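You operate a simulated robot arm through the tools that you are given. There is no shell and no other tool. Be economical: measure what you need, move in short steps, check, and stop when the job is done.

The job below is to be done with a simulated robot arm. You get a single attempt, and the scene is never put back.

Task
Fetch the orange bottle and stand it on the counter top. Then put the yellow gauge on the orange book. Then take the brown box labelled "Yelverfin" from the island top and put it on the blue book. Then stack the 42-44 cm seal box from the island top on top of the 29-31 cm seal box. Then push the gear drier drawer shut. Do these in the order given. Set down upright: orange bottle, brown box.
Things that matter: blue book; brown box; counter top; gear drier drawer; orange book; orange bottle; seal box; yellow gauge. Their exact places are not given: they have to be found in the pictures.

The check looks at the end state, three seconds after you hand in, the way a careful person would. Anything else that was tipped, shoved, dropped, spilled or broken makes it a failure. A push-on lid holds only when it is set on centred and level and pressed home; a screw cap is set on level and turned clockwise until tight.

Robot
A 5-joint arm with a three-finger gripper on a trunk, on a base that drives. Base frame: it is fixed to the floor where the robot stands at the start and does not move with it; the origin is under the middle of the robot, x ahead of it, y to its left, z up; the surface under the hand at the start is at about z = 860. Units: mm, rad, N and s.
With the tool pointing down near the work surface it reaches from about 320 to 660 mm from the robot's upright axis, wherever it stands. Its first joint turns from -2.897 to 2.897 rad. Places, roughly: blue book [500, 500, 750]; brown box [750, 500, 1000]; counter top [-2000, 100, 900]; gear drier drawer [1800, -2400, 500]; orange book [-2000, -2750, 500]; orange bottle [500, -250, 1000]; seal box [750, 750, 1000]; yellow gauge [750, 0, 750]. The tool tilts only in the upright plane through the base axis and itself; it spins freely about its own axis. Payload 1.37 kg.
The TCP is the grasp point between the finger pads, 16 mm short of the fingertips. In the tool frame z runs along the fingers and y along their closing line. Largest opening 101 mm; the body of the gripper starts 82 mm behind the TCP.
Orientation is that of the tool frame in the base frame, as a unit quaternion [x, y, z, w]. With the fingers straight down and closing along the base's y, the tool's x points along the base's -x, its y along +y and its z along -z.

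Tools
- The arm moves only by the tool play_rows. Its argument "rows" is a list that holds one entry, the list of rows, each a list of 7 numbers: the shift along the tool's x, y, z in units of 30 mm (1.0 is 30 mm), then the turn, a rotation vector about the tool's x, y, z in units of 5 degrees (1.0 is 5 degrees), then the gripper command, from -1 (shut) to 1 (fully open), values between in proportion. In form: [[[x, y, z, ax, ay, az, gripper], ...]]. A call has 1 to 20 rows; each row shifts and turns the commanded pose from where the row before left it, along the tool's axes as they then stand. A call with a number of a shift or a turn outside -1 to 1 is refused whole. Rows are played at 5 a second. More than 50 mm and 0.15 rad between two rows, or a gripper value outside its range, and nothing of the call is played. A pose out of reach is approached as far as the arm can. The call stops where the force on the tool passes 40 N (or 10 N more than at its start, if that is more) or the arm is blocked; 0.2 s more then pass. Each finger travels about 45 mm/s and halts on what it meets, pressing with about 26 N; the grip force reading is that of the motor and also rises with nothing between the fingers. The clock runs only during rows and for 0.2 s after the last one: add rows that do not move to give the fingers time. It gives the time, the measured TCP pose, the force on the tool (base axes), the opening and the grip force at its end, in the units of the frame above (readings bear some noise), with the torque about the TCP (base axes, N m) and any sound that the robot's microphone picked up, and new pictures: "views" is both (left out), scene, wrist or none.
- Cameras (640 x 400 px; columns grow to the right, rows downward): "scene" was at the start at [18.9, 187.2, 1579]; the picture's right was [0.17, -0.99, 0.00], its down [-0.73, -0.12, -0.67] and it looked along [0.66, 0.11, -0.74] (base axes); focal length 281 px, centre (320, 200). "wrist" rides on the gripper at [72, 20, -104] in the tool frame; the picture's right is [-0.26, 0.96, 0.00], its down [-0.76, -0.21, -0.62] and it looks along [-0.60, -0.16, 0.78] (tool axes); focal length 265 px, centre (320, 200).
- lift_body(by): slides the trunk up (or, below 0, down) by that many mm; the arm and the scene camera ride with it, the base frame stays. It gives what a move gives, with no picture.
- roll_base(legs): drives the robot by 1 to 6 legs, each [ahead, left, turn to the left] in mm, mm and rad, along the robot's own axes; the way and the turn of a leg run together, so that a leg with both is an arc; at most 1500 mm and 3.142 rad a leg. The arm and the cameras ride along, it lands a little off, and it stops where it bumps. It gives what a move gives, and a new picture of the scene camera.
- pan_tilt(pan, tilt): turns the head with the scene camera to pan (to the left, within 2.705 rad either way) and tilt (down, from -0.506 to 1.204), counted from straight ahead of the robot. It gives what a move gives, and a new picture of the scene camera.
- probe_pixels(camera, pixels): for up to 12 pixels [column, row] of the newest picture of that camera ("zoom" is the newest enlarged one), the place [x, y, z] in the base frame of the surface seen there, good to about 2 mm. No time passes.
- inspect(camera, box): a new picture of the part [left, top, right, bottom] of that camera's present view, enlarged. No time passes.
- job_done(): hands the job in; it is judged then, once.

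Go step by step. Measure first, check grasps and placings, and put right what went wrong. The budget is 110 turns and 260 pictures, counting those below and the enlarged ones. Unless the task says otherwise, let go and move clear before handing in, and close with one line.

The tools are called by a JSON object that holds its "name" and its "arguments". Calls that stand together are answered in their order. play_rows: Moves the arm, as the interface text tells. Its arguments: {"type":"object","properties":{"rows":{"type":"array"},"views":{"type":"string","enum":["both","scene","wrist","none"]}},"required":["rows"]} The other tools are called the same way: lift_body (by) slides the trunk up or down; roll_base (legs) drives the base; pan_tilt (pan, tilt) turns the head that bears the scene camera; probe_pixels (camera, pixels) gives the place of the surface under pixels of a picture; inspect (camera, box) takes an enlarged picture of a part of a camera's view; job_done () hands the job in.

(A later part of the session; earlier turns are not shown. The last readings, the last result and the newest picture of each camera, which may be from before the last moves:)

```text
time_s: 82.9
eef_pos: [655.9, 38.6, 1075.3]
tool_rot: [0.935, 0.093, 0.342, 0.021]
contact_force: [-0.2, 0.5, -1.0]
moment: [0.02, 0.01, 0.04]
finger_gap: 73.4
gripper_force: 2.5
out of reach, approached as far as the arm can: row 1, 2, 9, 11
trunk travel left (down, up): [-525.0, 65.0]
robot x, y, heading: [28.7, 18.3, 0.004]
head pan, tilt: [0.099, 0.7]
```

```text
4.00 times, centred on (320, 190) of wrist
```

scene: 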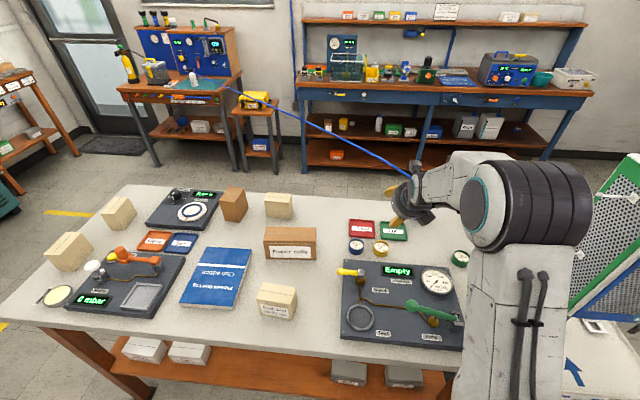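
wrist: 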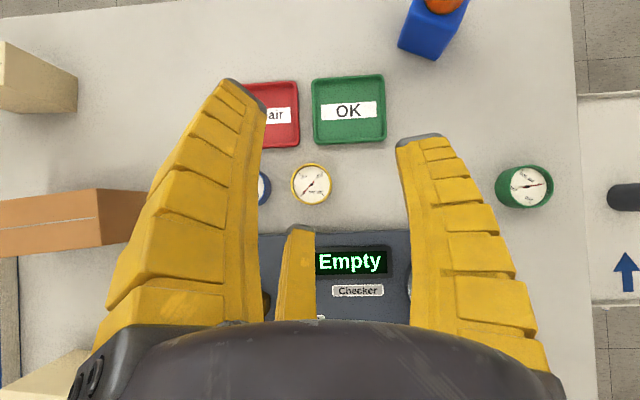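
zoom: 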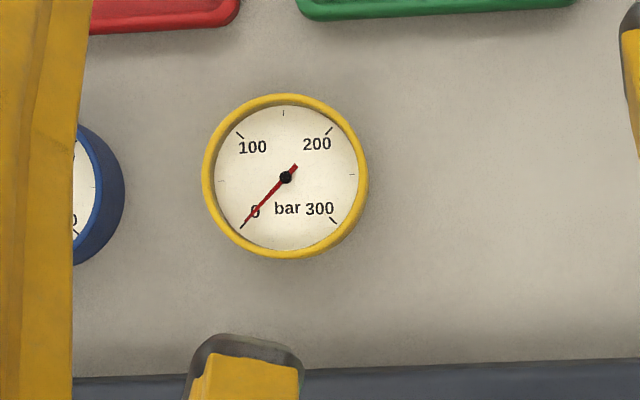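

The gauge centre is (675,63), about 48 mm across with its rim at z≈880. I'll descend with the opening at ≈65 mm and stop about 50 mm above the grasp to check.

{"name": "play_rows", "arguments": {"rows": [[[-0.446, -0.173, 0.652, 0.115, 0.019, -0.138, 0.22], [-0.446, -0.173, 0.652, 0.115, 0.019, -0.138, 0.22], [-0.446, -0.173, 0.652, 0, 0, 0, 0.22], [-0.446, -0.173, 0.652, 0, 0, 0, 0.22], [-0.446, -0.173, 0.652, 0, 0, 0, 0.22], [-0.446, -0.173, 0.652, 0, 0, 0, 0.22], [0, 0, 0, 0, 0, 0, 0.22], [0, 0, 0, 0, 0, 0, 0.22]]]}}

```text
time_s: 84.7
eef_pos: [664.9, 72.5, 930.0]
tool_rot: [0.933, 0.11, 0.342, 0.008]
contact_force: [-0.1, 0.5, 0.3]
moment: [0.03, 0.0, -0.01]
finger_gap: 64.8
gripper_force: 2.4
out of reach, approached as far as the arm can: row 1, 2
trunk travel left (down, up): [-525.0, 65.0]
robot x, y, heading: [31.7, 16.9, 0.0]
head pan, tilt: [0.099, 0.7]
```

scene: 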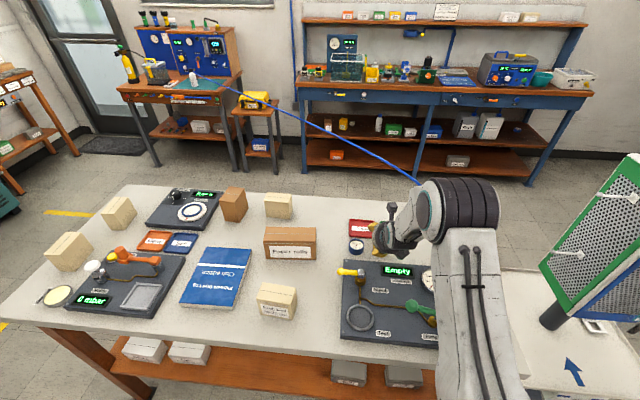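
wrist: 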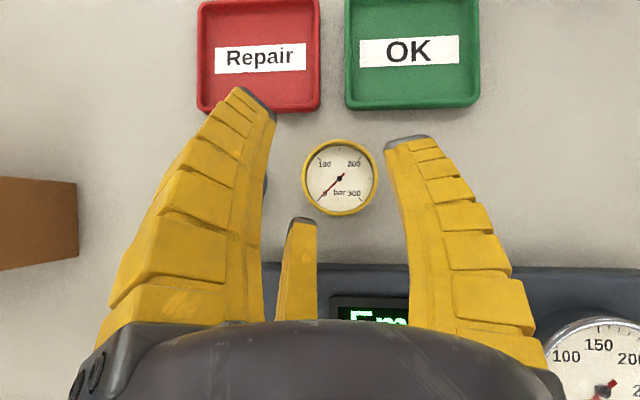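

The TCP is at y=72.5, 9.5 mm off centre. I'll correct sideways, descend 47 mm in small steps, and close.

{"name": "play_rows", "arguments": {"rows": [[[0.057, 0.343, 0.087, 0, 0, 0, 0.22], [0, 0, 0, 0, 0, 0, 0.22], [-0.333, -0.047, 0.4, 0, 0, 0, 0.22], [-0.333, -0.047, 0.4, 0, 0, 0, 0.22], [0, 0, 0, 0, 0, 0, 0.22]]]}}

```text
time_s: 85.9
eef_pos: [670.5, 63.3, 901.2]
tool_rot: [0.933, 0.109, 0.343, 0.012]
contact_force: [0.0, 0.6, 5.5]
moment: [0.08, 0.26, -0.02]
finger_gap: 64.0
gripper_force: 1.8
trunk travel left (down, up): [-525.0, 65.0]
robot x, y, heading: [29.7, 16.5, 0.002]
head pan, tilt: [0.099, 0.7]
```

scene: 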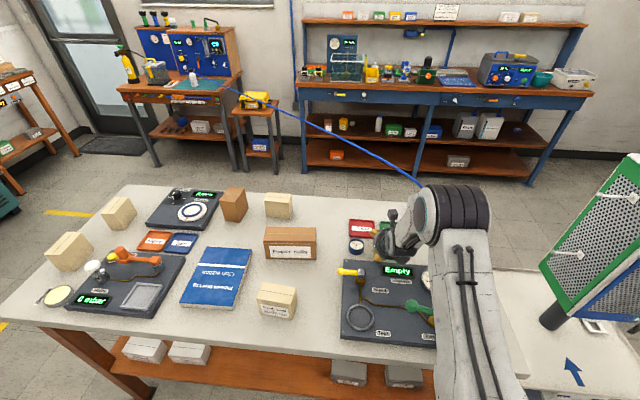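
wrist: 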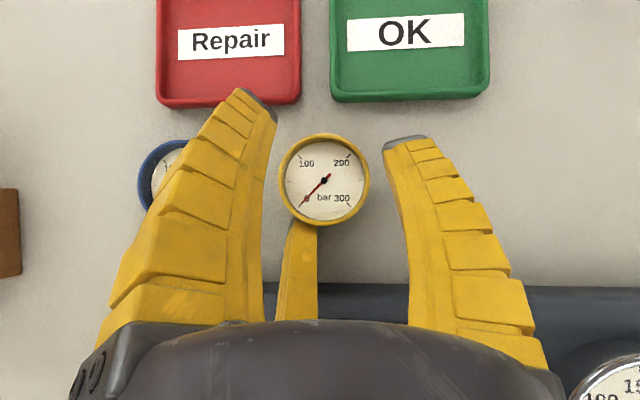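

There's a 5.5 N contact whose moment points to x≈623, so the hand's rear third piece (visible at (300,260)) touched the panel's edge. I'll back out, un-tilt and spin round so that piece faces outward and the camera faces the robot.

{"name": "play_rows", "arguments": {"rows": [[[0.69, 0.098, -0.83, 0, 0, 0, 0.22], [0.69, 0.098, -0.83, 0, 0, 0, 0.22], [0.69, 0.098, -0.83, 0, 0, 0, 0.22], [0.69, 0.098, -0.83, 0, 0, 0, 0.22], [0.69, 0.098, -0.83, 0, 0, 0, 0.22], [0, 0, 0, 0.144, -0.99, 0, 0.22], [0, 0, 0, 0.144, -0.99, 0, 0.22], [0, 0, 0, 0.144, -0.99, 0, 0.22], [0, 0, 0, 0.144, -0.99, 0, 0.22], [0, 0, 0, 0.144, -0.99, 0, 0.22], [0, 0, 0, 0.144, -0.99, 0, 0.22], [0, 0, 0, 0.144, -0.99, 0, 0.22], [0, 0, 0, 0.144, -0.99, 0, 0.22], [0, 0, 0, 0, 0, -1, 0.22], [0, 0, 0, 0, 0, -1, 0.22], [0, 0, 0, 0, 0, -1, 0.22], [0, 0, 0, 0, 0, -1, 0.22]]], "views": "scene"}}

{"name": "play_rows", "arguments": {"rows": [[[0, 0, 0, 0, 0, -1, 0.22], [0, 0, 0, 0, 0, -1, 0.22], [0, 0, 0, 0, 0, -1, 0.22], [0, 0, 0, 0, 0, -1, 0.22], [0, 0, 0, 0, 0, -1, 0.22], [0, 0, 0, 0, 0, -1, 0.22], [0, 0, 0, 0, 0, -1, 0.22], [0, 0, 0, 0, 0, -1, 0.22], [0, 0, 0, 0, 0, -1, 0.22], [0, 0, 0, 0, 0, -1, 0.22], [0, 0, 0, 0, 0, -1, 0.22], [0, 0, 0, 0, 0, -1, 0.22], [0, 0, 0, 0, 0, -1, 0.22], [0, 0, 0, 0, 0, -1, 0.22], [0, 0, 0, 0, 0, -1, 0.22], [0, 0, 0, 0, 0, -1, 0.22], [0, 0, 0, 0, 0, -1, 0.22], [0, 0, 0, 0, 0, -1, 0.22], [0, 0, 0, 0, 0, -1, 0.22], [0, 0, 0, 0, 0, -1, 0.22]]], "views": "none"}}

```text
time_s: 89.5
eef_pos: [668.6, 61.3, 1061.4]
tool_rot: [0.957, 0.289, 0.0, 0.0]
contact_force: [1.0, -0.1, 0.3]
moment: [0.02, -0.02, 0.0]
finger_gap: 64.8
gripper_force: 2.8
trunk travel left (down, up): [-525.0, 65.0]
robot x, y, heading: [29.8, 14.5, -0.002]
head pan, tilt: [0.099, 0.7]
```

scene: 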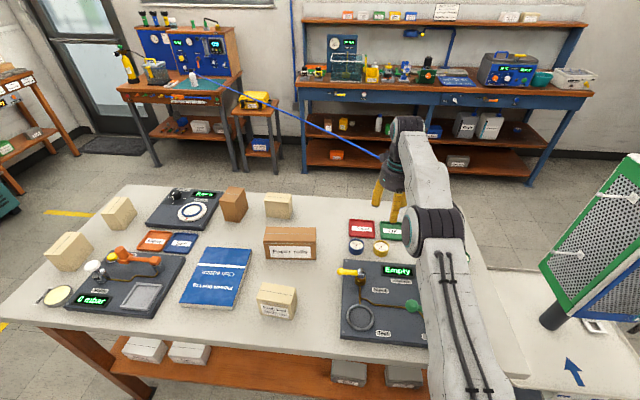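

```text
time_s: 93.7
eef_pos: [668.9, 61.8, 1060.8]
tool_rot: [0.395, 0.919, 0.0, 0.001]
contact_force: [1.0, 0.1, -0.4]
moment: [0.01, 0.0, 0.02]
finger_gap: 64.7
gripper_force: 2.4
trunk travel left (down, up): [-525.0, 65.0]
robot x, y, heading: [28.9, 16.2, 0.003]
head pan, tilt: [0.099, 0.7]
```

The tool is vertical again, with x at 133.5°. I'll finish the spin to point x back at the robot and tilt 30° outward.

{"name": "play_rows", "arguments": {"rows": [[[0, 0, 0, 0, 0, -1, 0.22], [0, 0, 0, 0, 0, -1, 0.22], [0, 0, 0, 0, 0, -1, 0.22], [0, 0, 0, 0, 0, -1, 0.22], [0, 0, 0, 0, 0, -1, 0.22], [0, 0, 0, 0, 0, -1, 0.22], [0, 0, 0, 0, 0, -1, 0.22], [0, 0, 0, 0, 0, -1, 0.22], [0, 0, 0, 0, 0, -1, 0.22], [0, 0, 0, 0, 0, -1, 0.22], [0, 0, 0, 0, 0, -0.14, 0.22], [0, 0, 0, 0, -1, 0, 0.22], [0, 0, 0, 0, -1, 0, 0.22], [0, 0, 0, 0, -1, 0, 0.22], [0, 0, 0, 0, -1, 0, 0.22], [0, 0, 0, 0, -1, 0, 0.22], [0, 0, 0, 0, -1, 0, 0.22], [0, 0, 0, 0, 0, 0, 0.22]]]}}

```text
time_s: 97.5
eef_pos: [777.7, 68.7, 1107.8]
tool_rot: [-0.035, 0.965, 0.01, 0.259]
contact_force: [0.3, -0.1, -0.2]
moment: [0.01, 0.0, -0.03]
finger_gap: 65.2
gripper_force: 2.9
out of reach, approached as far as the arm can: row 12, 13, 14, 15, 16, 17
trunk travel left (down, up): [-525.0, 65.0]
robot x, y, heading: [29.6, 19.7, 0.005]
head pan, tilt: [0.099, 0.7]
```

scene: 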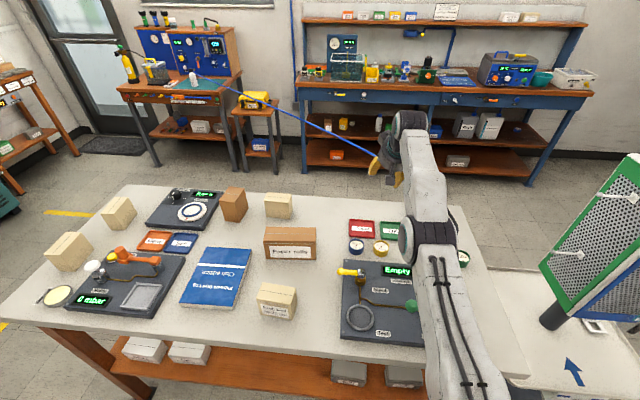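
wrist: 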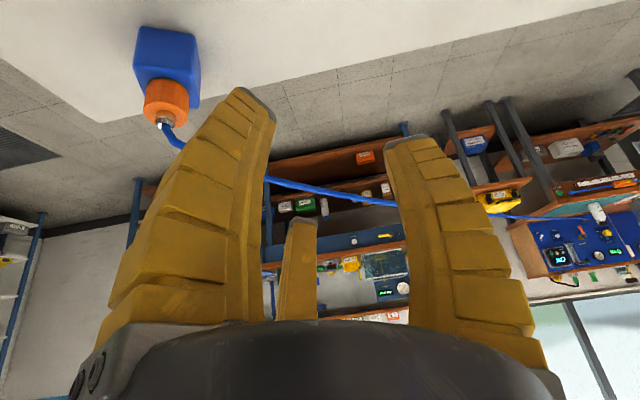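

The arm couldn't hold the tilt at this height and drifted out to x=778. Lower heights reached it before, so I'll command downward and see whether it comes back on the commanded pose.

{"name": "play_rows", "arguments": {"rows": [[[0.417, 0, 0.722, 0, 0, 0, 0.22], [0.417, 0, 0.722, 0, 0, 0, 0.22], [0, 0, 0, 0, 0, 0, 0.22], [0, 0, 0, 0, 0, 0, 0.22]]]}}

```text
time_s: 98.5
eef_pos: [791.7, 69.1, 1060.1]
tool_rot: [-0.034, 0.965, 0.009, 0.259]
contact_force: [0.2, 0.0, 0.4]
moment: [0.01, -0.01, -0.02]
finger_gap: 65.0
gripper_force: 2.7
out of reach, approached as far as the arm can: row 1, 2
trunk travel left (down, up): [-525.0, 65.0]
robot x, y, heading: [36.2, 16.0, 0.001]
head pan, tilt: [0.099, 0.7]
```

scene: 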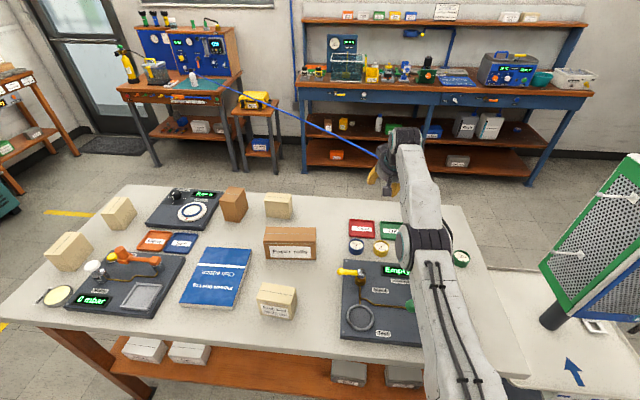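
wrist: 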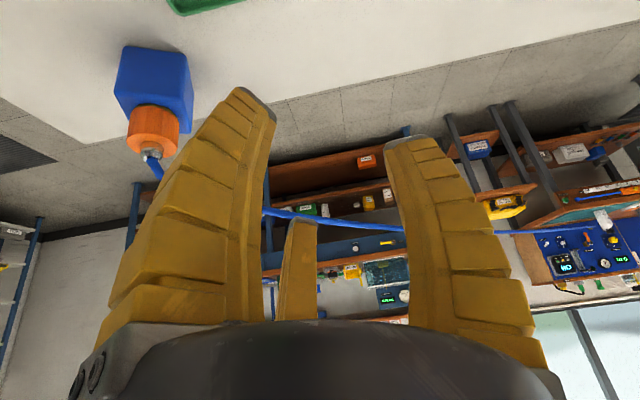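

The arm flipped into a low-elbow configuration. I'll un-tilt, draw back toward the robot and up to recover the normal elbow, then tilt there.

{"name": "play_rows", "arguments": {"rows": [[[0, 0, 0, 0, 1, 0, 0.22], [0, 0, 0, 0, 1, 0, 0.22], [0, 0, 0, 0, 1, 0, 0.22], [0, 0, 0, 0, 1, 0, 0.22], [0, 0, 0, 0, 1, 0, 0.22], [0, 0, 0, 0, 1, 0, 0.22], [0.7, 0, -0.7, 0, 0, 0, 0.22], [0.8, 0, -0.7, 0, 0, 0, 0.22], [0.8, 0, -0.7, 0, 0, 0, 0.22], [0.8, 0, -0.7, 0, 0, 0, 0.22], [0.8, 0, -0.7, 0, 0, 0, 0.22], [0.8, 0, -0.7, 0, 0, 0, 0.22], [0.8, 0, -0.7, 0, 0, 0, 0.22], [0.8, 0, 0, 0, 0, 0, 0.22], [0.8, 0, 0, 0, 0, 0, 0.22], [0, 0, 0, 0, 0, 0, 0.22]]], "views": "scene"}}

```text
time_s: 101.9
eef_pos: [651.3, 59.6, 1101.5]
tool_rot: [-0.036, 0.999, 0.0, -0.002]
contact_force: [-0.1, -0.9, -0.2]
moment: [0.0, -0.02, 0.0]
finger_gap: 65.2
gripper_force: 2.7
out of reach, approached as far as the arm can: row 1, 2, 3, 4, 5, 6, 7, 8, 9, 10, 11, 12, 13, 14, 15
trunk travel left (down, up): [-525.0, 65.0]
robot x, y, heading: [29.2, 21.4, -0.001]
head pan, tilt: [0.099, 0.7]
```

scene: 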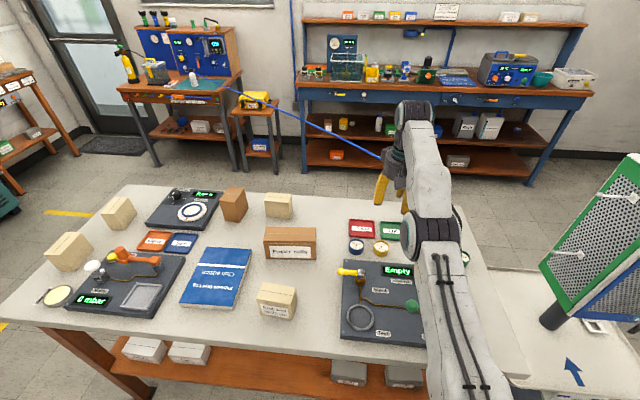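

The arm appears stuck near a straight, singular pose at (651,60,1101). I'll command it lower with a small inward change, to force the elbow to bend.

{"name": "play_rows", "arguments": {"rows": [[[-0.9, 0, 0.7, 0, 0, 0, 0.22], [-0.9, 0, 0.7, 0, 0, 0, 0.22], [-0.9, 0, 0.7, 0, 0, 0, 0.22], [-0.9, 0, 0.7, 0, 0, 0, 0.22], [-0.9, 0, 0.7, 0, 0, 0, 0.22], [0, 0, 0.9, 0, 0, 0, 0.22], [0, 0, 0.9, 0, 0, 0, 0.22], [0, 0, 0, 0, 0, 0, 0.22], [0, 0, 0, 0, 0, 0, 0.22]]], "views": "scene"}}

```text
time_s: 103.9
eef_pos: [689.2, 61.4, 933.5]
tool_rot: [-0.036, 0.999, 0.0, -0.001]
contact_force: [0.3, 0.8, 0.2]
moment: [0.02, 0.0, -0.02]
finger_gap: 65.0
gripper_force: 2.3
out of reach, approached as far as the arm can: row 1, 2, 3, 4, 5, 7
trunk travel left (down, up): [-525.0, 65.0]
robot x, y, heading: [28.7, 13.2, -0.001]
head pan, tilt: [0.099, 0.7]
```

scene: 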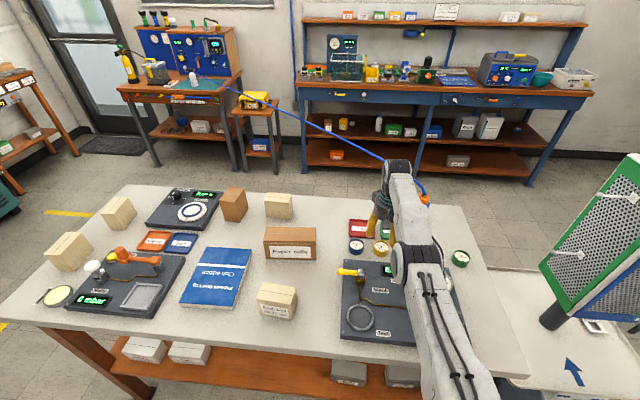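

From the numbers, the commands restart from the measured pose and my targets were outside the ~663 mm reach circle, so the arm isn't really stuck. I'll command straight back toward the robot, well inside reach.

{"name": "play_rows", "arguments": {"rows": [[[0.9, 0, -0.3, 0, 0, 0, 0.22], [0.9, 0, -0.3, 0, 0, 0, 0.22], [0.9, 0, -0.3, 0, 0, 0, 0.22], [0.9, 0, -0.3, 0, 0, 0, 0.22], [0.9, 0, -0.3, 0, 0, 0, 0.22], [0.9, 0, -0.3, 0, 0, 0, 0.22], [0, 0, 0, 0, 0, 0, 0.22]]], "views": "scene"}}

```text
time_s: 105.5
eef_pos: [526.5, 50.3, 988.0]
tool_rot: [-0.036, 0.999, 0.0, -0.001]
contact_force: [0.9, 0.1, -0.9]
moment: [0.01, 0.03, 0.0]
finger_gap: 64.9
gripper_force: 2.7
out of reach, approached as far as the arm can: row 1
trunk travel left (down, up): [-525.0, 65.0]
robot x, y, heading: [30.3, 18.9, -0.004]
head pan, tilt: [0.099, 0.7]
```

scene: 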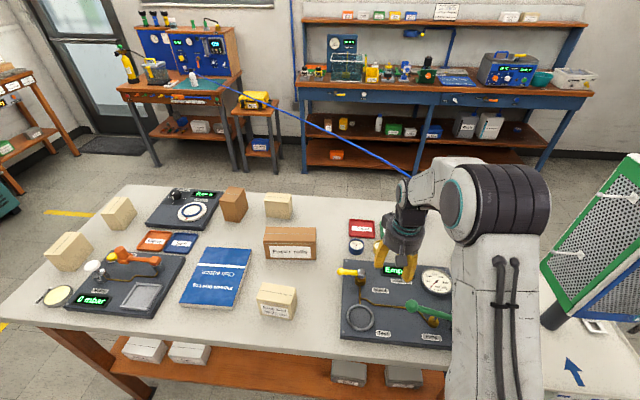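

The elbow is back to normal at (527,50,988). I'll rise 60 mm and tilt 30° outward here.

{"name": "play_rows", "arguments": {"rows": [[[0, 0, -1, 0, 0, 0, 0.22], [0, 0, -1, 0, 0, 0, 0.22], [0, 0, 0, 0, -1, 0, 0.22], [0, 0, 0, 0, -1, 0, 0.22], [0, 0, 0, 0, -1, 0, 0.22], [0, 0, 0, 0, -1, 0, 0.22], [0, 0, 0, 0, -1, 0, 0.22], [0, 0, 0, 0, -1, 0, 0.22], [0, 0, 0, 0, 0, 0, 0.22]]]}}

```text
time_s: 107.5
eef_pos: [527.2, 48.8, 1050.0]
tool_rot: [-0.035, 0.965, 0.01, 0.259]
contact_force: [0.3, 0.4, -0.2]
moment: [-0.01, 0.01, -0.01]
finger_gap: 65.0
gripper_force: 2.8
trunk travel left (down, up): [-525.0, 65.0]
robot x, y, heading: [29.7, 14.0, 0.004]
head pan, tilt: [0.099, 0.7]
```

scene: 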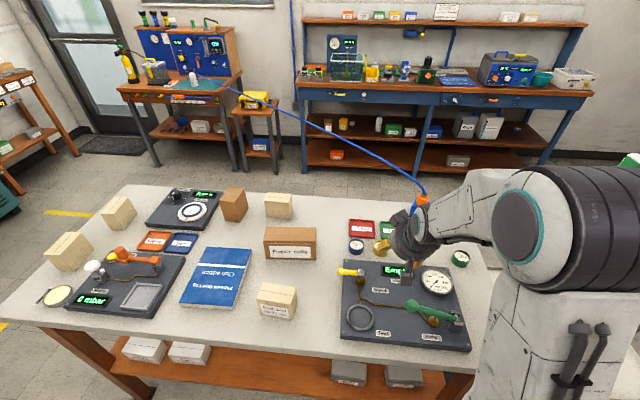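
wrist: 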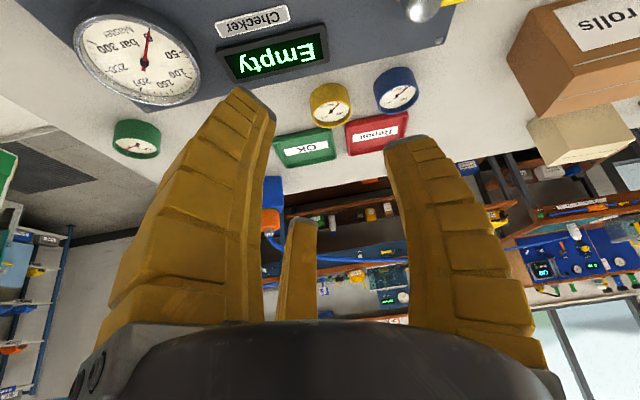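

The tilt holds at (527,49,1050). Moving diagonally to a point 50 mm above the gauge grasp.

{"name": "play_rows", "arguments": {"rows": [[[-0.313, 0.016, 0.841, 0, 0, 0, 0.22], [-0.313, 0.016, 0.841, 0, 0, 0, 0.22], [-0.313, 0.016, 0.841, 0, 0, 0, 0.22], [-0.313, 0.016, 0.841, 0, 0, 0, 0.22], [-0.313, 0.016, 0.841, 0, 0, 0, 0.22], [-0.313, 0.016, 0.841, 0, 0, 0, 0.22], [-0.313, 0.016, 0.841, 0, 0, 0, 0.22], [0, 0, 0, 0, 0, 0, 0.22]]]}}

```text
time_s: 109.3
eef_pos: [671.1, 63.8, 930.7]
tool_rot: [-0.035, 0.965, 0.01, 0.258]
contact_force: [-0.1, 0.0, 0.7]
moment: [0.01, 0.01, 0.02]
finger_gap: 64.9
gripper_force: 2.7
trunk travel left (down, up): [-525.0, 65.0]
robot x, y, heading: [25.1, 14.2, -0.002]
head pan, tilt: [0.099, 0.7]
```

scene: 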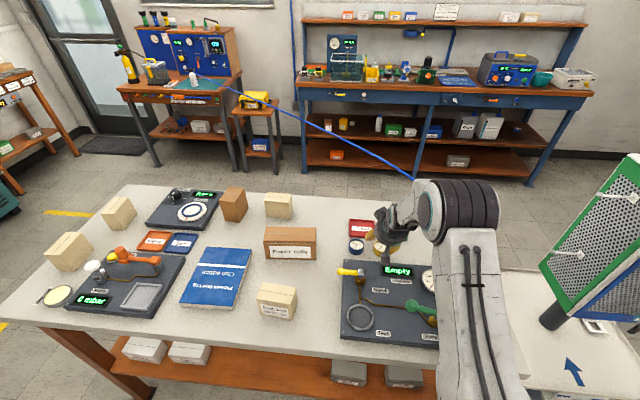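
wrist: 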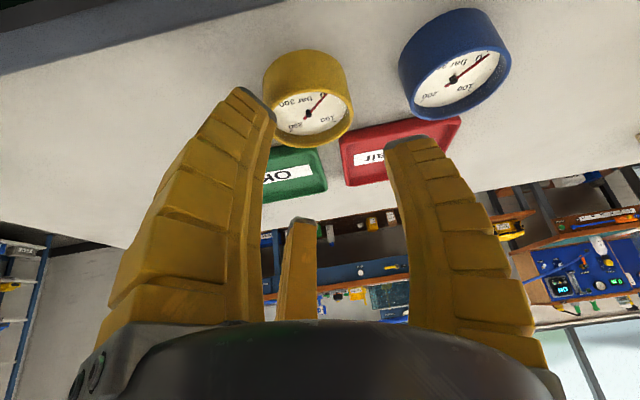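

The gauge sits ahead of and below the fingers as expected. Descending vertically 26 mm and checking.

{"name": "play_rows", "arguments": {"rows": [[[0.21, 0, 0.36, 0, 0, 0, 0.22], [0.21, 0, 0.36, 0, 0, 0, 0.22], [0, 0, 0, 0, 0, 0, 0.22]]], "views": "wrist"}}

```text
time_s: 110.1
eef_pos: [671.2, 63.7, 904.3]
tool_rot: [-0.036, 0.965, 0.011, 0.258]
contact_force: [0.4, -0.8, 0.0]
moment: [0.0, -0.03, 0.03]
finger_gap: 64.9
gripper_force: 2.5
trunk travel left (down, up): [-525.0, 65.0]
robot x, y, heading: [28.2, 16.4, 0.002]
head pan, tilt: [0.099, 0.7]
```

wrist: 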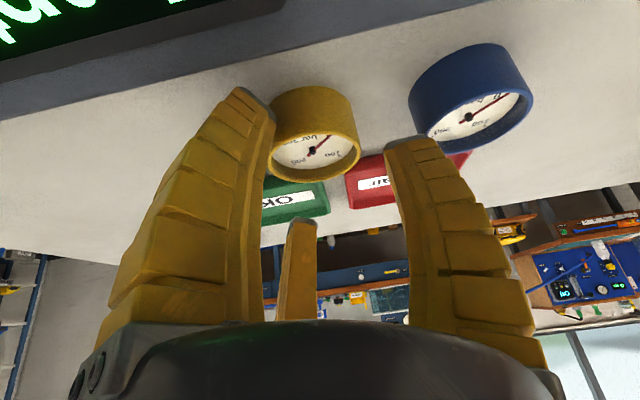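

The gauge looks shifted toward the left finger in the picture. I'll re-probe its rim before going lower.

{"name": "probe_pixels", "arguments": {"camera": "wrist", "pixels": [[312, 151], [356, 145], [275, 153], [315, 180], [315, 130], [350, 110], [283, 110], [275, 118], [388, 148], [330, 178]]}}

```text
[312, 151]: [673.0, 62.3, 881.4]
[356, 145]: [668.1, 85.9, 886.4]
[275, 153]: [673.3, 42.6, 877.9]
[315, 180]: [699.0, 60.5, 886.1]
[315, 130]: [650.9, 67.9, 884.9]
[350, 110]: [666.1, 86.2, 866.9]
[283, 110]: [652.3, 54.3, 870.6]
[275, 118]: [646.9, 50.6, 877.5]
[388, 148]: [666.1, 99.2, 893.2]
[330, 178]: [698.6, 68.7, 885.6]
```

The centre is (675,62.5) with the rim top at 886, so the TCP is aligned. Descending 22 mm and closing.

{"name": "play_rows", "arguments": {"rows": [[[0.18, -0.03, 0.32, 0, 0, 0, 0.22], [0.18, 0, 0.32, 0, 0, 0, 0.22], [0, 0, 0, 0, 0, 0, 0.22], [0, 0, 0, 0, 0, 0, -0.2], [0, 0, 0, 0, 0, 0, -0.6], [0, 0, 0, 0, 0, 0, -1], [0, 0, 0, 0, 0, 0, -1], [0, 0, 0, 0, 0, 0, -1]]]}}

```text
time_s: 111.0
eef_pos: [669.6, 60.3, 888.6]
tool_rot: [-0.034, 0.964, 0.011, 0.263]
contact_force: [-19.8, -4.4, 23.9]
moment: [-0.56, 1.07, -0.17]
finger_gap: 51.2
gripper_force: 7.6
trunk travel left (down, up): [-525.0, 65.0]
robot x, y, heading: [29.1, 17.3, 0.003]
head pan, tilt: [0.099, 0.7]
stopped in row 4: the force on the tool passed its limit at 42 N (the readings are from after the stop); the commanded pose is now the measured one
```

scene: 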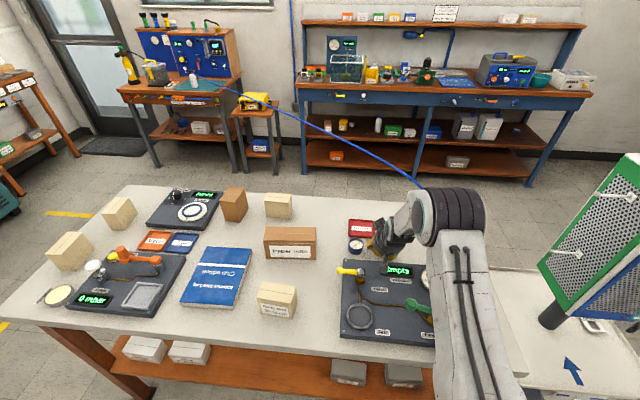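
wrist: 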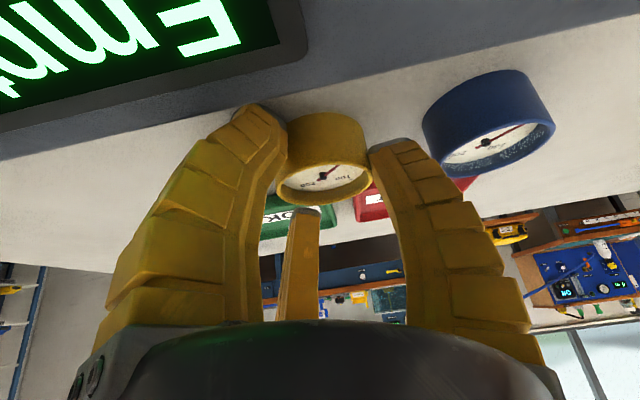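

The move stopped at 42 N with an axial push on the tool, meaning something under the hand touched. I'll open, back straight up a little, and look closely.

{"name": "probe_pixels", "arguments": {"camera": "wrist", "pixels": [[150, 20], [250, 75], [130, 100], [60, 140], [180, 150], [320, 175], [340, 130], [262, 115], [375, 150], [490, 100]]}}

{"name": "play_rows", "arguments": {"rows": [[[0, 0, 0, 0, 0, 0, 0.22], [0, 0, 0, 0, 0, 0, 0.22], [-0.2, 0, -0.35, 0, 0, 0, 0.22], [-0.2, 0, -0.35, 0, 0, 0, 0.22], [-0.2, 0, -0.35, 0, 0, 0, 0.22], [0, 0, 0, 0, 0, 0, 0.22]]]}}

```text
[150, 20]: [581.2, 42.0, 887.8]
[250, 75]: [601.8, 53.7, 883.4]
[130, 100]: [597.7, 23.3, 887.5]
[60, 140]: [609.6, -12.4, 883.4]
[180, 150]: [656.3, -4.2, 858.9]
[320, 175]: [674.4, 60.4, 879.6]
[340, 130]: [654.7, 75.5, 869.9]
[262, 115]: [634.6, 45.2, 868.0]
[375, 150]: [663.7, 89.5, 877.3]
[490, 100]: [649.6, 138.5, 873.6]
```

```text
time_s: 112.4
eef_pos: [671.4, 62.8, 921.6]
tool_rot: [-0.035, 0.964, 0.011, 0.262]
contact_force: [-0.1, -0.7, 0.6]
moment: [-0.01, 0.01, -0.01]
finger_gap: 64.9
gripper_force: 2.7
trunk travel left (down, up): [-525.0, 65.0]
robot x, y, heading: [29.1, 17.4, 0.002]
head pan, tilt: [0.099, 0.7]
```

scene: 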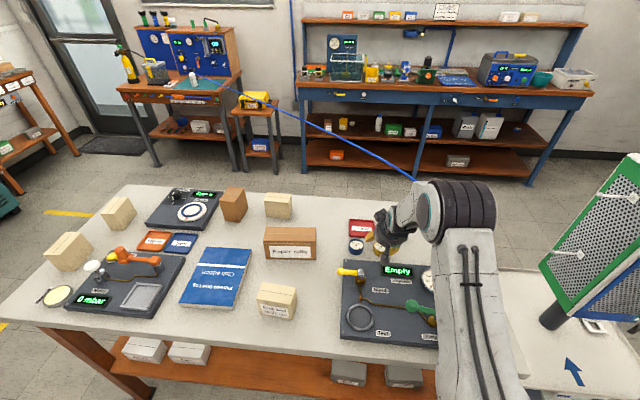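
wrist: 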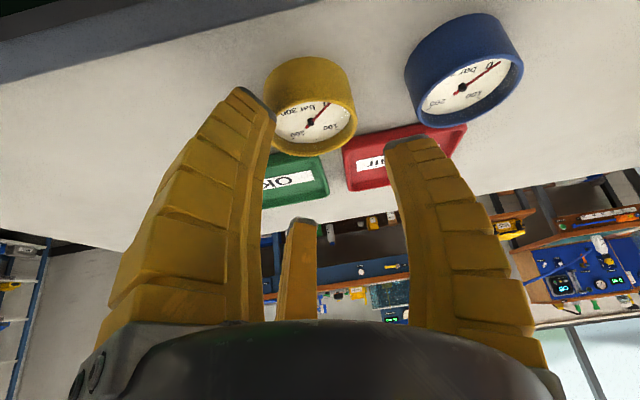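

The finger seen at the left seems to sit on the robot side, not purely along the closing line. I'll probe the visible fingers to learn the hand's true shape.

{"name": "probe_pixels", "arguments": {"camera": "wrist", "pixels": [[240, 92], [262, 108], [250, 130], [393, 152], [425, 145], [415, 175], [300, 225], [298, 260], [312, 235], [250, 250], [430, 260], [180, 230]]}}

{"name": "inspect", "arguments": {"camera": "scene", "box": [340, 190, 430, 270]}}

```text
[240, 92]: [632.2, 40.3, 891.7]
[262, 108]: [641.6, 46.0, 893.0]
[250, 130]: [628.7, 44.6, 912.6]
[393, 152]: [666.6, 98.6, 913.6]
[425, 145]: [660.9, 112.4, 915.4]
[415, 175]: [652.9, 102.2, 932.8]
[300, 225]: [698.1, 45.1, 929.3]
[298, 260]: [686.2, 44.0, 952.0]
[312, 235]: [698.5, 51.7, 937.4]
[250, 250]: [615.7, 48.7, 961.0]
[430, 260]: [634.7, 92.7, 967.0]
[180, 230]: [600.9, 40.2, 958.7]
```

```text
5.00 times, centred on (385, 230) of scene
```

zoom: 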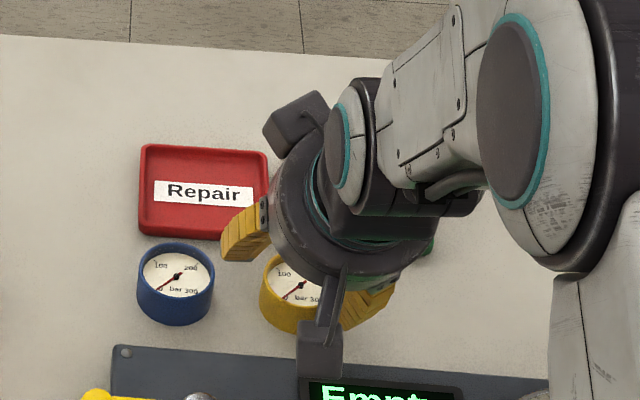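

The hand really has three jaws about 120° apart (tips near tool (45,-17), (7,43) and (-26,-20)), so it must stay vertical for the gauge. I'll rise a little, un-tilt within reach, and set the opening near 60 mm.

{"name": "play_rows", "arguments": {"rows": [[[-0.3, 0, -0.52, 0, 0, 0, 0.22], [-0.3, 0, -0.52, 0, 0, 0, 0.22], [0, 0, 0, 0, 1, 0, 0.2], [0, 0, 0, 0, 1, 0, 0.2], [0, 0, 0, 0, 1, 0, 0.2], [0, 0, 0, 0, 1, 0, 0.2], [0, 0, 0, 0, 1, 0, 0.2], [0, 0, 0, 0, 1, 0, 0.2], [0, 0, 0, 0, 0, 0, 0.2]]]}}

```text
time_s: 114.4
eef_pos: [672.1, 62.3, 958.7]
tool_rot: [-0.035, 0.999, 0.0, 0.003]
contact_force: [0.0, 0.2, 1.2]
moment: [0.01, 0.01, 0.01]
finger_gap: 64.0
gripper_force: 2.6
trunk travel left (down, up): [-525.0, 65.0]
robot x, y, heading: [29.5, 19.6, 0.004]
head pan, tilt: [0.099, 0.7]
```

scene: 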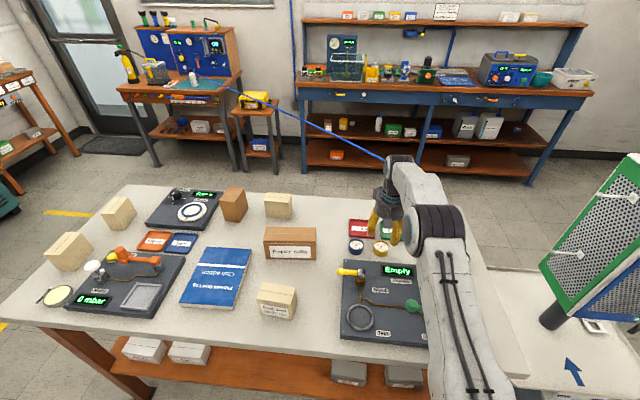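
wrist: 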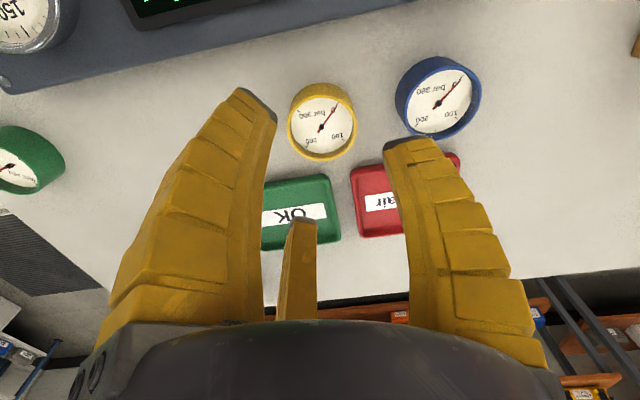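

Vertical now at (672,62,959). I'll probe the jaw tips, the panel edge and the tray edges to choose a clear spin.

{"name": "probe_pixels", "arguments": {"camera": "wrist", "pixels": [[245, 92], [270, 115], [262, 120], [392, 150], [430, 142], [405, 160], [296, 222], [312, 228], [200, 52], [270, 182], [368, 170], [345, 150]]}}

{"name": "inspect", "arguments": {"camera": "wrist", "box": [180, 40, 500, 240]}}

```text
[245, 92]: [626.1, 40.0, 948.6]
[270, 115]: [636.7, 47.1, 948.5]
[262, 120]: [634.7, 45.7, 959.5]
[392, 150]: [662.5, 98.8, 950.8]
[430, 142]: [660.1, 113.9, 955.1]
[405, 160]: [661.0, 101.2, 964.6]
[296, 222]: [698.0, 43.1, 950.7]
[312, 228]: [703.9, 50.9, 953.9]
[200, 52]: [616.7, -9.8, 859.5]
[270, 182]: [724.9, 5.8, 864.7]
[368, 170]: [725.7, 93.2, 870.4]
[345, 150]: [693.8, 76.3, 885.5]
```

```text
2.00 times, centred on (340, 140) of wrist
```

zoom: 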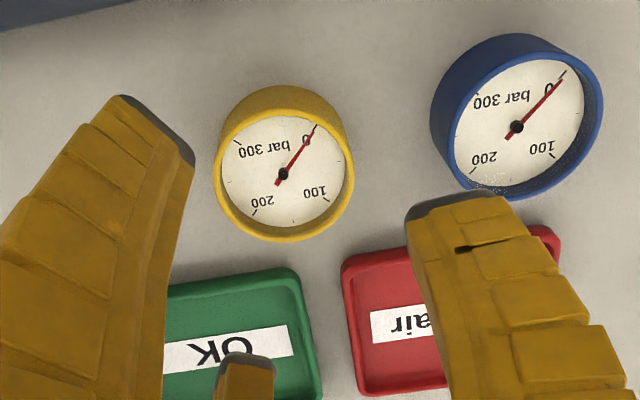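

Jaw 2 would pass only about 4 mm from the blue gauge. I'll narrow to ≈56 mm, rotate 12° so all jaws fall in free gaps, shift 4 mm in x, and descend to z≈908.

{"name": "play_rows", "arguments": {"rows": [[[0, 0, 0, 0, 0, -0.8, 0.03], [0, 0, 0, 0, 0, -0.8, 0.03], [0, 0, 0, 0, 0, -0.8, 0.03], [-0.13, -0.02, 0, 0, 0, 0, 0.03], [0, 0, 0.6, 0, 0, 0, 0.03], [0, 0, 0.6, 0, 0, 0, 0.03], [0, 0, 0.5, 0, 0, 0, 0.03], [0, 0, 0, 0, 0, 0, 0.03]]], "views": "wrist"}}

```text
time_s: 116.2
eef_pos: [677.2, 63.6, 907.2]
tool_rot: [-0.141, 0.99, -0.001, 0.005]
contact_force: [-0.5, 0.0, -0.2]
moment: [0.03, -0.02, 0.02]
finger_gap: 56.2
gripper_force: 2.9
trunk travel left (down, up): [-525.0, 65.0]
robot x, y, heading: [30.6, 12.6, 0.005]
head pan, tilt: [0.099, 0.7]
```

wrist: 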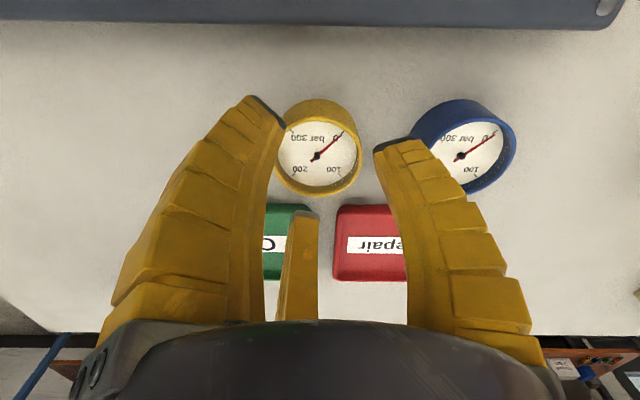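

I'll check jaw-tip clearance from the gauge rim before going down.

{"name": "probe_pixels", "arguments": {"camera": "wrist", "pixels": [[280, 124], [248, 99], [378, 150], [405, 141], [295, 215], [314, 217], [318, 157], [359, 165], [318, 190], [278, 160], [320, 104], [440, 108]]}}

```text
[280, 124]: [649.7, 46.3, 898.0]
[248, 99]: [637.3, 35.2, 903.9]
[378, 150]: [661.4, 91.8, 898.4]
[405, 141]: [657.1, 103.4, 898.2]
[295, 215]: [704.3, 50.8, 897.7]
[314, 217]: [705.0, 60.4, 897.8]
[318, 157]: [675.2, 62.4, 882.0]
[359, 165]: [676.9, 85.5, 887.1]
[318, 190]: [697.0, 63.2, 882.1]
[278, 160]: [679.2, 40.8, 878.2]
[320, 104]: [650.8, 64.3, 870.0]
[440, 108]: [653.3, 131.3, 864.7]
```

All jaws sit about 30 mm from the centre against a 24 mm radius, so it's clear. Descending 25 mm and closing.

{"name": "play_rows", "arguments": {"rows": [[[0, 0, 0.3, 0, 0, 0, 0.03], [0, 0, 0.3, 0, 0, 0, 0.03], [0, 0, 0.23, 0, 0, 0, 0.03], [0, 0, 0, 0, 0, 0, 0.03], [0, 0, 0, 0, 0, 0, -0.3], [0, 0, 0, 0, 0, 0, -0.6], [0, 0, 0, 0, 0, 0, -1], [0, 0, 0, 0, 0, 0, -1], [0, 0, 0, 0, 0, 0, -1]]], "views": "wrist"}}

```text
time_s: 118.2
eef_pos: [678.1, 63.7, 883.9]
tool_rot: [-0.14, 0.99, 0.0, 0.006]
contact_force: [1.6, 0.2, 6.7]
moment: [0.1, -0.16, -0.02]
finger_gap: 44.7
gripper_force: 26.6
trunk travel left (down, up): [-525.0, 65.0]
robot x, y, heading: [33.5, 15.7, 0.002]
head pan, tilt: [0.099, 0.7]
```

wrist: 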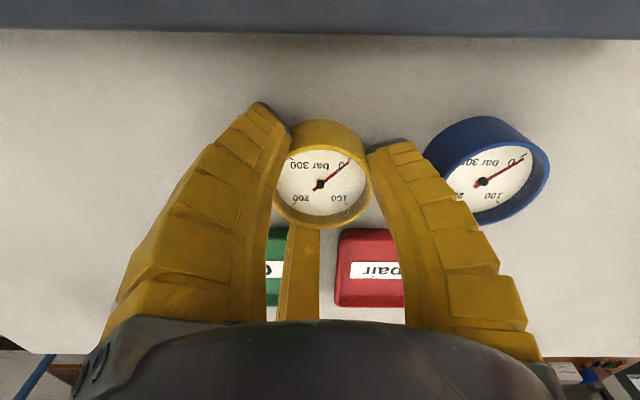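

The gauge is gripped (gap 44.7 mm). Lifting it 60 mm, then drawing back toward the robot and up.

{"name": "play_rows", "arguments": {"rows": [[[0, 0, -0.5, 0, 0, 0, -1], [0, 0, -0.9, 0, 0, 0, -1], [0, 0, -0.6, 0, 0, 0, -1], [0.8, 0.17, -0.4, 0, 0, 0, -1], [0.8, 0.17, -0.6, 0, 0, 0, -1], [0.8, 0.17, -0.6, 0, 0, 0, -1], [0.8, 0.17, -0.6, 0, 0, 0, -1], [0.8, 0.17, -0.6, 0, 0, 0, -1], [0.8, 0.17, -0.6, 0, 0, 0, -1], [0.8, 0.17, 0, 0, 0, 0, -1], [0.8, 0.17, 0, 0, 0, 0, -1], [0, 0, 0, 0, 0, 0, -1]]]}}

```text
time_s: 120.8
eef_pos: [479.7, 50.3, 1042.6]
tool_rot: [-0.141, 0.99, 0.0, 0.005]
contact_force: [0.5, 0.6, -1.1]
moment: [-0.01, 0.01, 0.01]
finger_gap: 44.1
gripper_force: 26.2
trunk travel left (down, up): [-525.0, 65.0]
robot x, y, heading: [32.2, 15.2, -0.003]
head pan, tilt: [0.099, 0.7]
```

scene: 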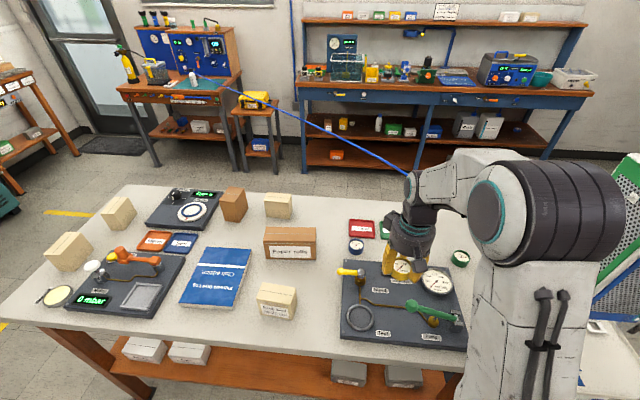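
wrist: 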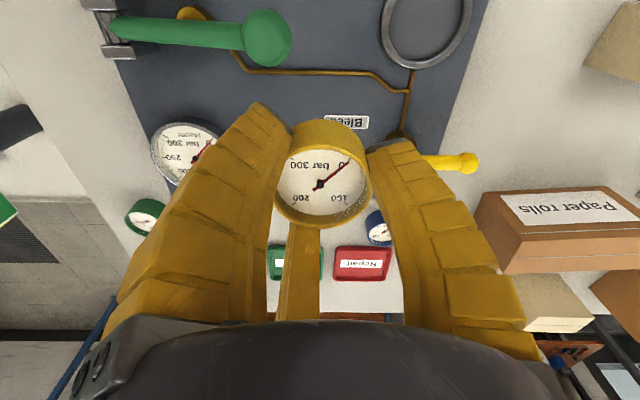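

The gauge is held securely. I'll back away, turn to face the bookcase side, and drive near it for a look.

{"name": "roll_base", "arguments": {"legs": [[-500, 0, 0], [0, 0, -3.139], [350, 800, 0], [0, 850, 0]]}}

{"name": "pan_tilt", "arguments": {"pan": 0.8, "tilt": 0.55}}

```text
time_s: 139.4
eef_pos: [-1188.3, -1715.2, 1042.5]
tool_rot: [0.987, 0.158, -0.005, 0.0]
contact_force: [0.4, -0.9, -0.8]
moment: [0.0, 0.02, 0.03]
finger_gap: 43.9
gripper_force: 26.3
trunk travel left (down, up): [-525.0, 65.0]
robot x, y, heading: [-739.9, -1666.8, -3.098]
head pan, tilt: [0.099, 0.7]
```

scene: 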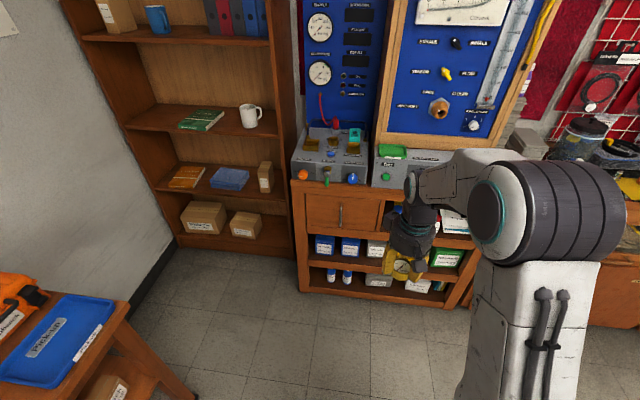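

```text
time_s: 140.4
eef_pos: [-1187.7, -1714.9, 1040.5]
tool_rot: [0.987, 0.159, -0.004, 0.0]
contact_force: [0.1, -0.3, -1.1]
moment: [-0.03, -0.05, 0.02]
finger_gap: 43.8
gripper_force: 25.4
trunk travel left (down, up): [-525.0, 65.0]
robot x, y, heading: [-742.8, -1667.3, -3.104]
head pan, tilt: [0.799, 0.55]
```

scene: 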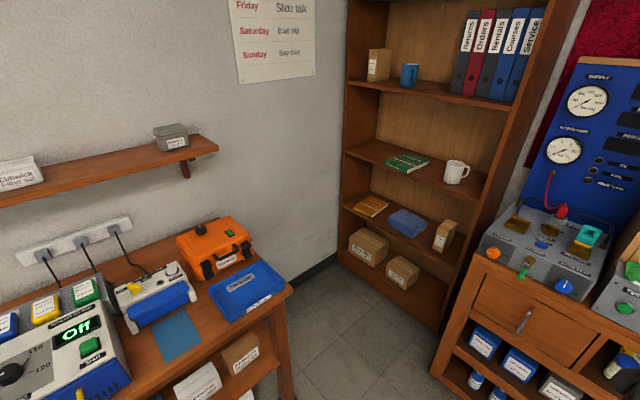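

Now I'll enlarge the bookcase and measure the orange book (370,205), the shelf edges, the desk corner and the cabinet.

{"name": "inspect", "arguments": {"camera": "scene", "box": [320, 130, 480, 280]}}

{"name": "probe_pixels", "arguments": {"camera": "scene", "pixels": [[370, 205], [358, 205], [384, 206], [372, 197], [348, 205], [400, 240], [348, 152], [400, 176], [452, 262], [290, 293], [445, 385], [340, 265]]}}

```text
2.67 times, centred on (400, 205) of scene
```

zoom: 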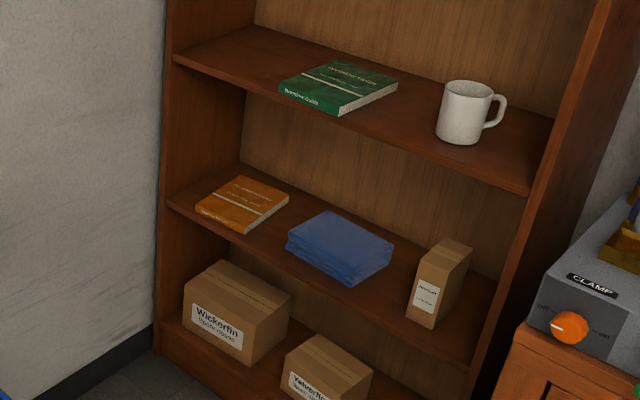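

```text
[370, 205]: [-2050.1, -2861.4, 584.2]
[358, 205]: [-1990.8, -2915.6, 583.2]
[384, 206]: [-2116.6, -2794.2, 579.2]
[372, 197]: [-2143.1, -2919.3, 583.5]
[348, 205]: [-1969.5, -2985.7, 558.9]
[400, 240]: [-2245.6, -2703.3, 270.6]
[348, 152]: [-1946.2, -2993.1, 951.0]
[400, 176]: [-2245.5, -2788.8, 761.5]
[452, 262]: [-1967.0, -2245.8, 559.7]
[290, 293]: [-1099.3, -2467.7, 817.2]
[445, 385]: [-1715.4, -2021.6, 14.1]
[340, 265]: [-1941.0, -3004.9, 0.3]
```

The book's top centre is about (-2055,-2862,584), the shelf above is near z 930 and the bookcase front is x≈-1945. I'll retract the arm for driving and turn the head to measure the wrist's height above the TCP.

{"name": "play_rows", "arguments": {"rows": [[[0.8, 0.17, 0, 0, 0, 0, -1], [0.8, 0.17, -0.3, 0, 0, 0, -1], [0.8, 0.17, -0.3, 0, 0, 0, -1], [0.8, 0.17, 0, 0, 0, 0, -1], [0, 0, 0, 0, 0, 0, -1]]], "views": "none"}}

{"name": "pan_tilt", "arguments": {"pan": -0.45, "tilt": 0.6}}

```text
time_s: 141.7
eef_pos: [-1090.2, -1704.8, 1058.2]
tool_rot: [0.987, 0.158, -0.005, 0.0]
contact_force: [0.0, -0.6, -1.5]
moment: [0.02, -0.01, 0.03]
finger_gap: 43.8
gripper_force: 25.8
trunk travel left (down, up): [-525.0, 65.0]
robot x, y, heading: [-735.8, -1666.9, -3.106]
head pan, tilt: [0.799, 0.55]
```

```text
time_s: 143.1
eef_pos: [-1090.7, -1705.7, 1059.4]
tool_rot: [0.987, 0.158, -0.004, 0.0]
contact_force: [0.4, 0.9, -1.4]
moment: [0.0, -0.01, 0.03]
finger_gap: 43.8
gripper_force: 26.3
trunk travel left (down, up): [-525.0, 65.0]
robot x, y, heading: [-742.4, -1665.6, -3.108]
head pan, tilt: [-0.45, 0.6]
```

scene: 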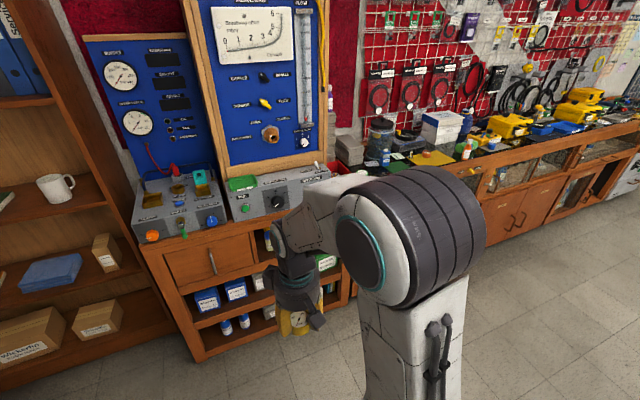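

{"name": "probe_pixels", "arguments": {"camera": "scene", "pixels": [[300, 207], [280, 222], [292, 240], [278, 255], [320, 215], [400, 170], [270, 270], [298, 318], [305, 205], [360, 255], [380, 178], [330, 180]]}}

{"name": "inspect", "arguments": {"camera": "scene", "box": [220, 150, 500, 340]}}

```text
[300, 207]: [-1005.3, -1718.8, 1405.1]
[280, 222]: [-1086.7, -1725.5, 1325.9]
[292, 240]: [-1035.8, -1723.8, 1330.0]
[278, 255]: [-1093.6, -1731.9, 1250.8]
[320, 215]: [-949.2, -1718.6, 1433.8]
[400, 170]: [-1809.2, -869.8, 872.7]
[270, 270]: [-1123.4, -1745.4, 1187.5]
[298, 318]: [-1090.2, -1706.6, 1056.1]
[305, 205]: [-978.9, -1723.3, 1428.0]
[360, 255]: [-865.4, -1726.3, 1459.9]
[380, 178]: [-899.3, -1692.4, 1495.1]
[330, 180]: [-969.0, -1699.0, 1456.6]
```

```text
2.11 times, centred on (360, 245) of scene
```

zoom: 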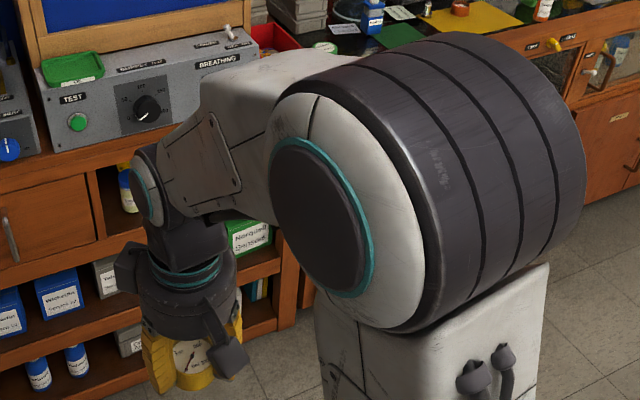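

The wrist axis is about 255 mm above the TCP, so vertical would clip the upper shelf. I'll place with a ~22° outward tilt from a diagonal stance near (-1500,-2600), driving in two stages.

{"name": "roll_base", "arguments": {"legs": [[619, 313, -0.03]]}}

{"name": "pan_tilt", "arguments": {"pan": 0.9, "tilt": 0.75}}

```text
time_s: 147.0
eef_pos: [-1722.9, -2024.1, 1057.2]
tool_rot: [0.99, 0.138, -0.004, -0.001]
contact_force: [0.1, -1.0, -0.3]
moment: [0.04, -0.01, 0.02]
finger_gap: 43.8
gripper_force: 25.8
trunk travel left (down, up): [-525.0, 65.0]
robot x, y, heading: [-1369.3, -2001.4, 3.141]
head pan, tilt: [-0.45, 0.6]
```

scene: 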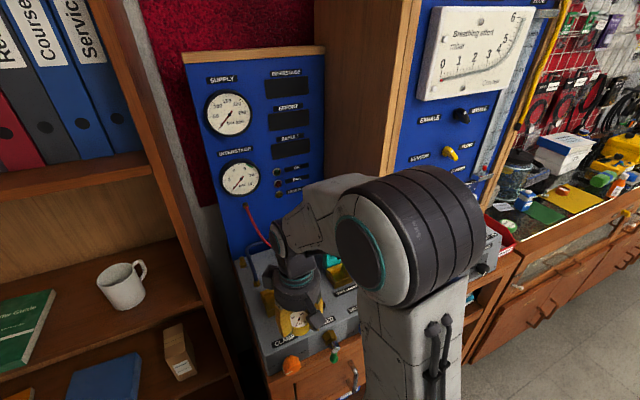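

```text
time_s: 148.5
eef_pos: [-1722.0, -2022.4, 1058.4]
tool_rot: [0.99, 0.138, -0.004, 0.0]
contact_force: [-0.2, -0.5, -0.3]
moment: [-0.02, -0.01, 0.0]
finger_gap: 43.7
gripper_force: 25.9
trunk travel left (down, up): [-525.0, 65.0]
robot x, y, heading: [-1369.2, -1997.5, 3.138]
head pan, tilt: [0.901, 0.75]
```

scene: 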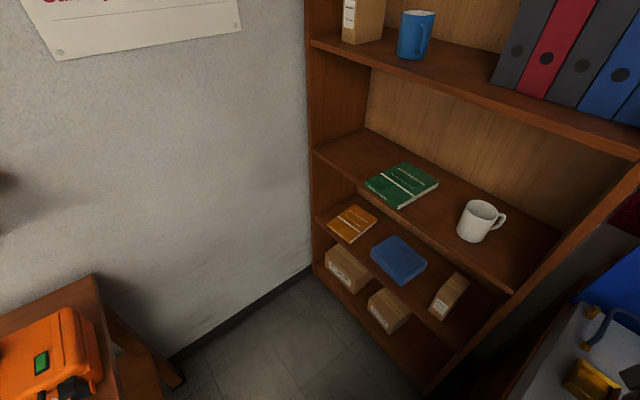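

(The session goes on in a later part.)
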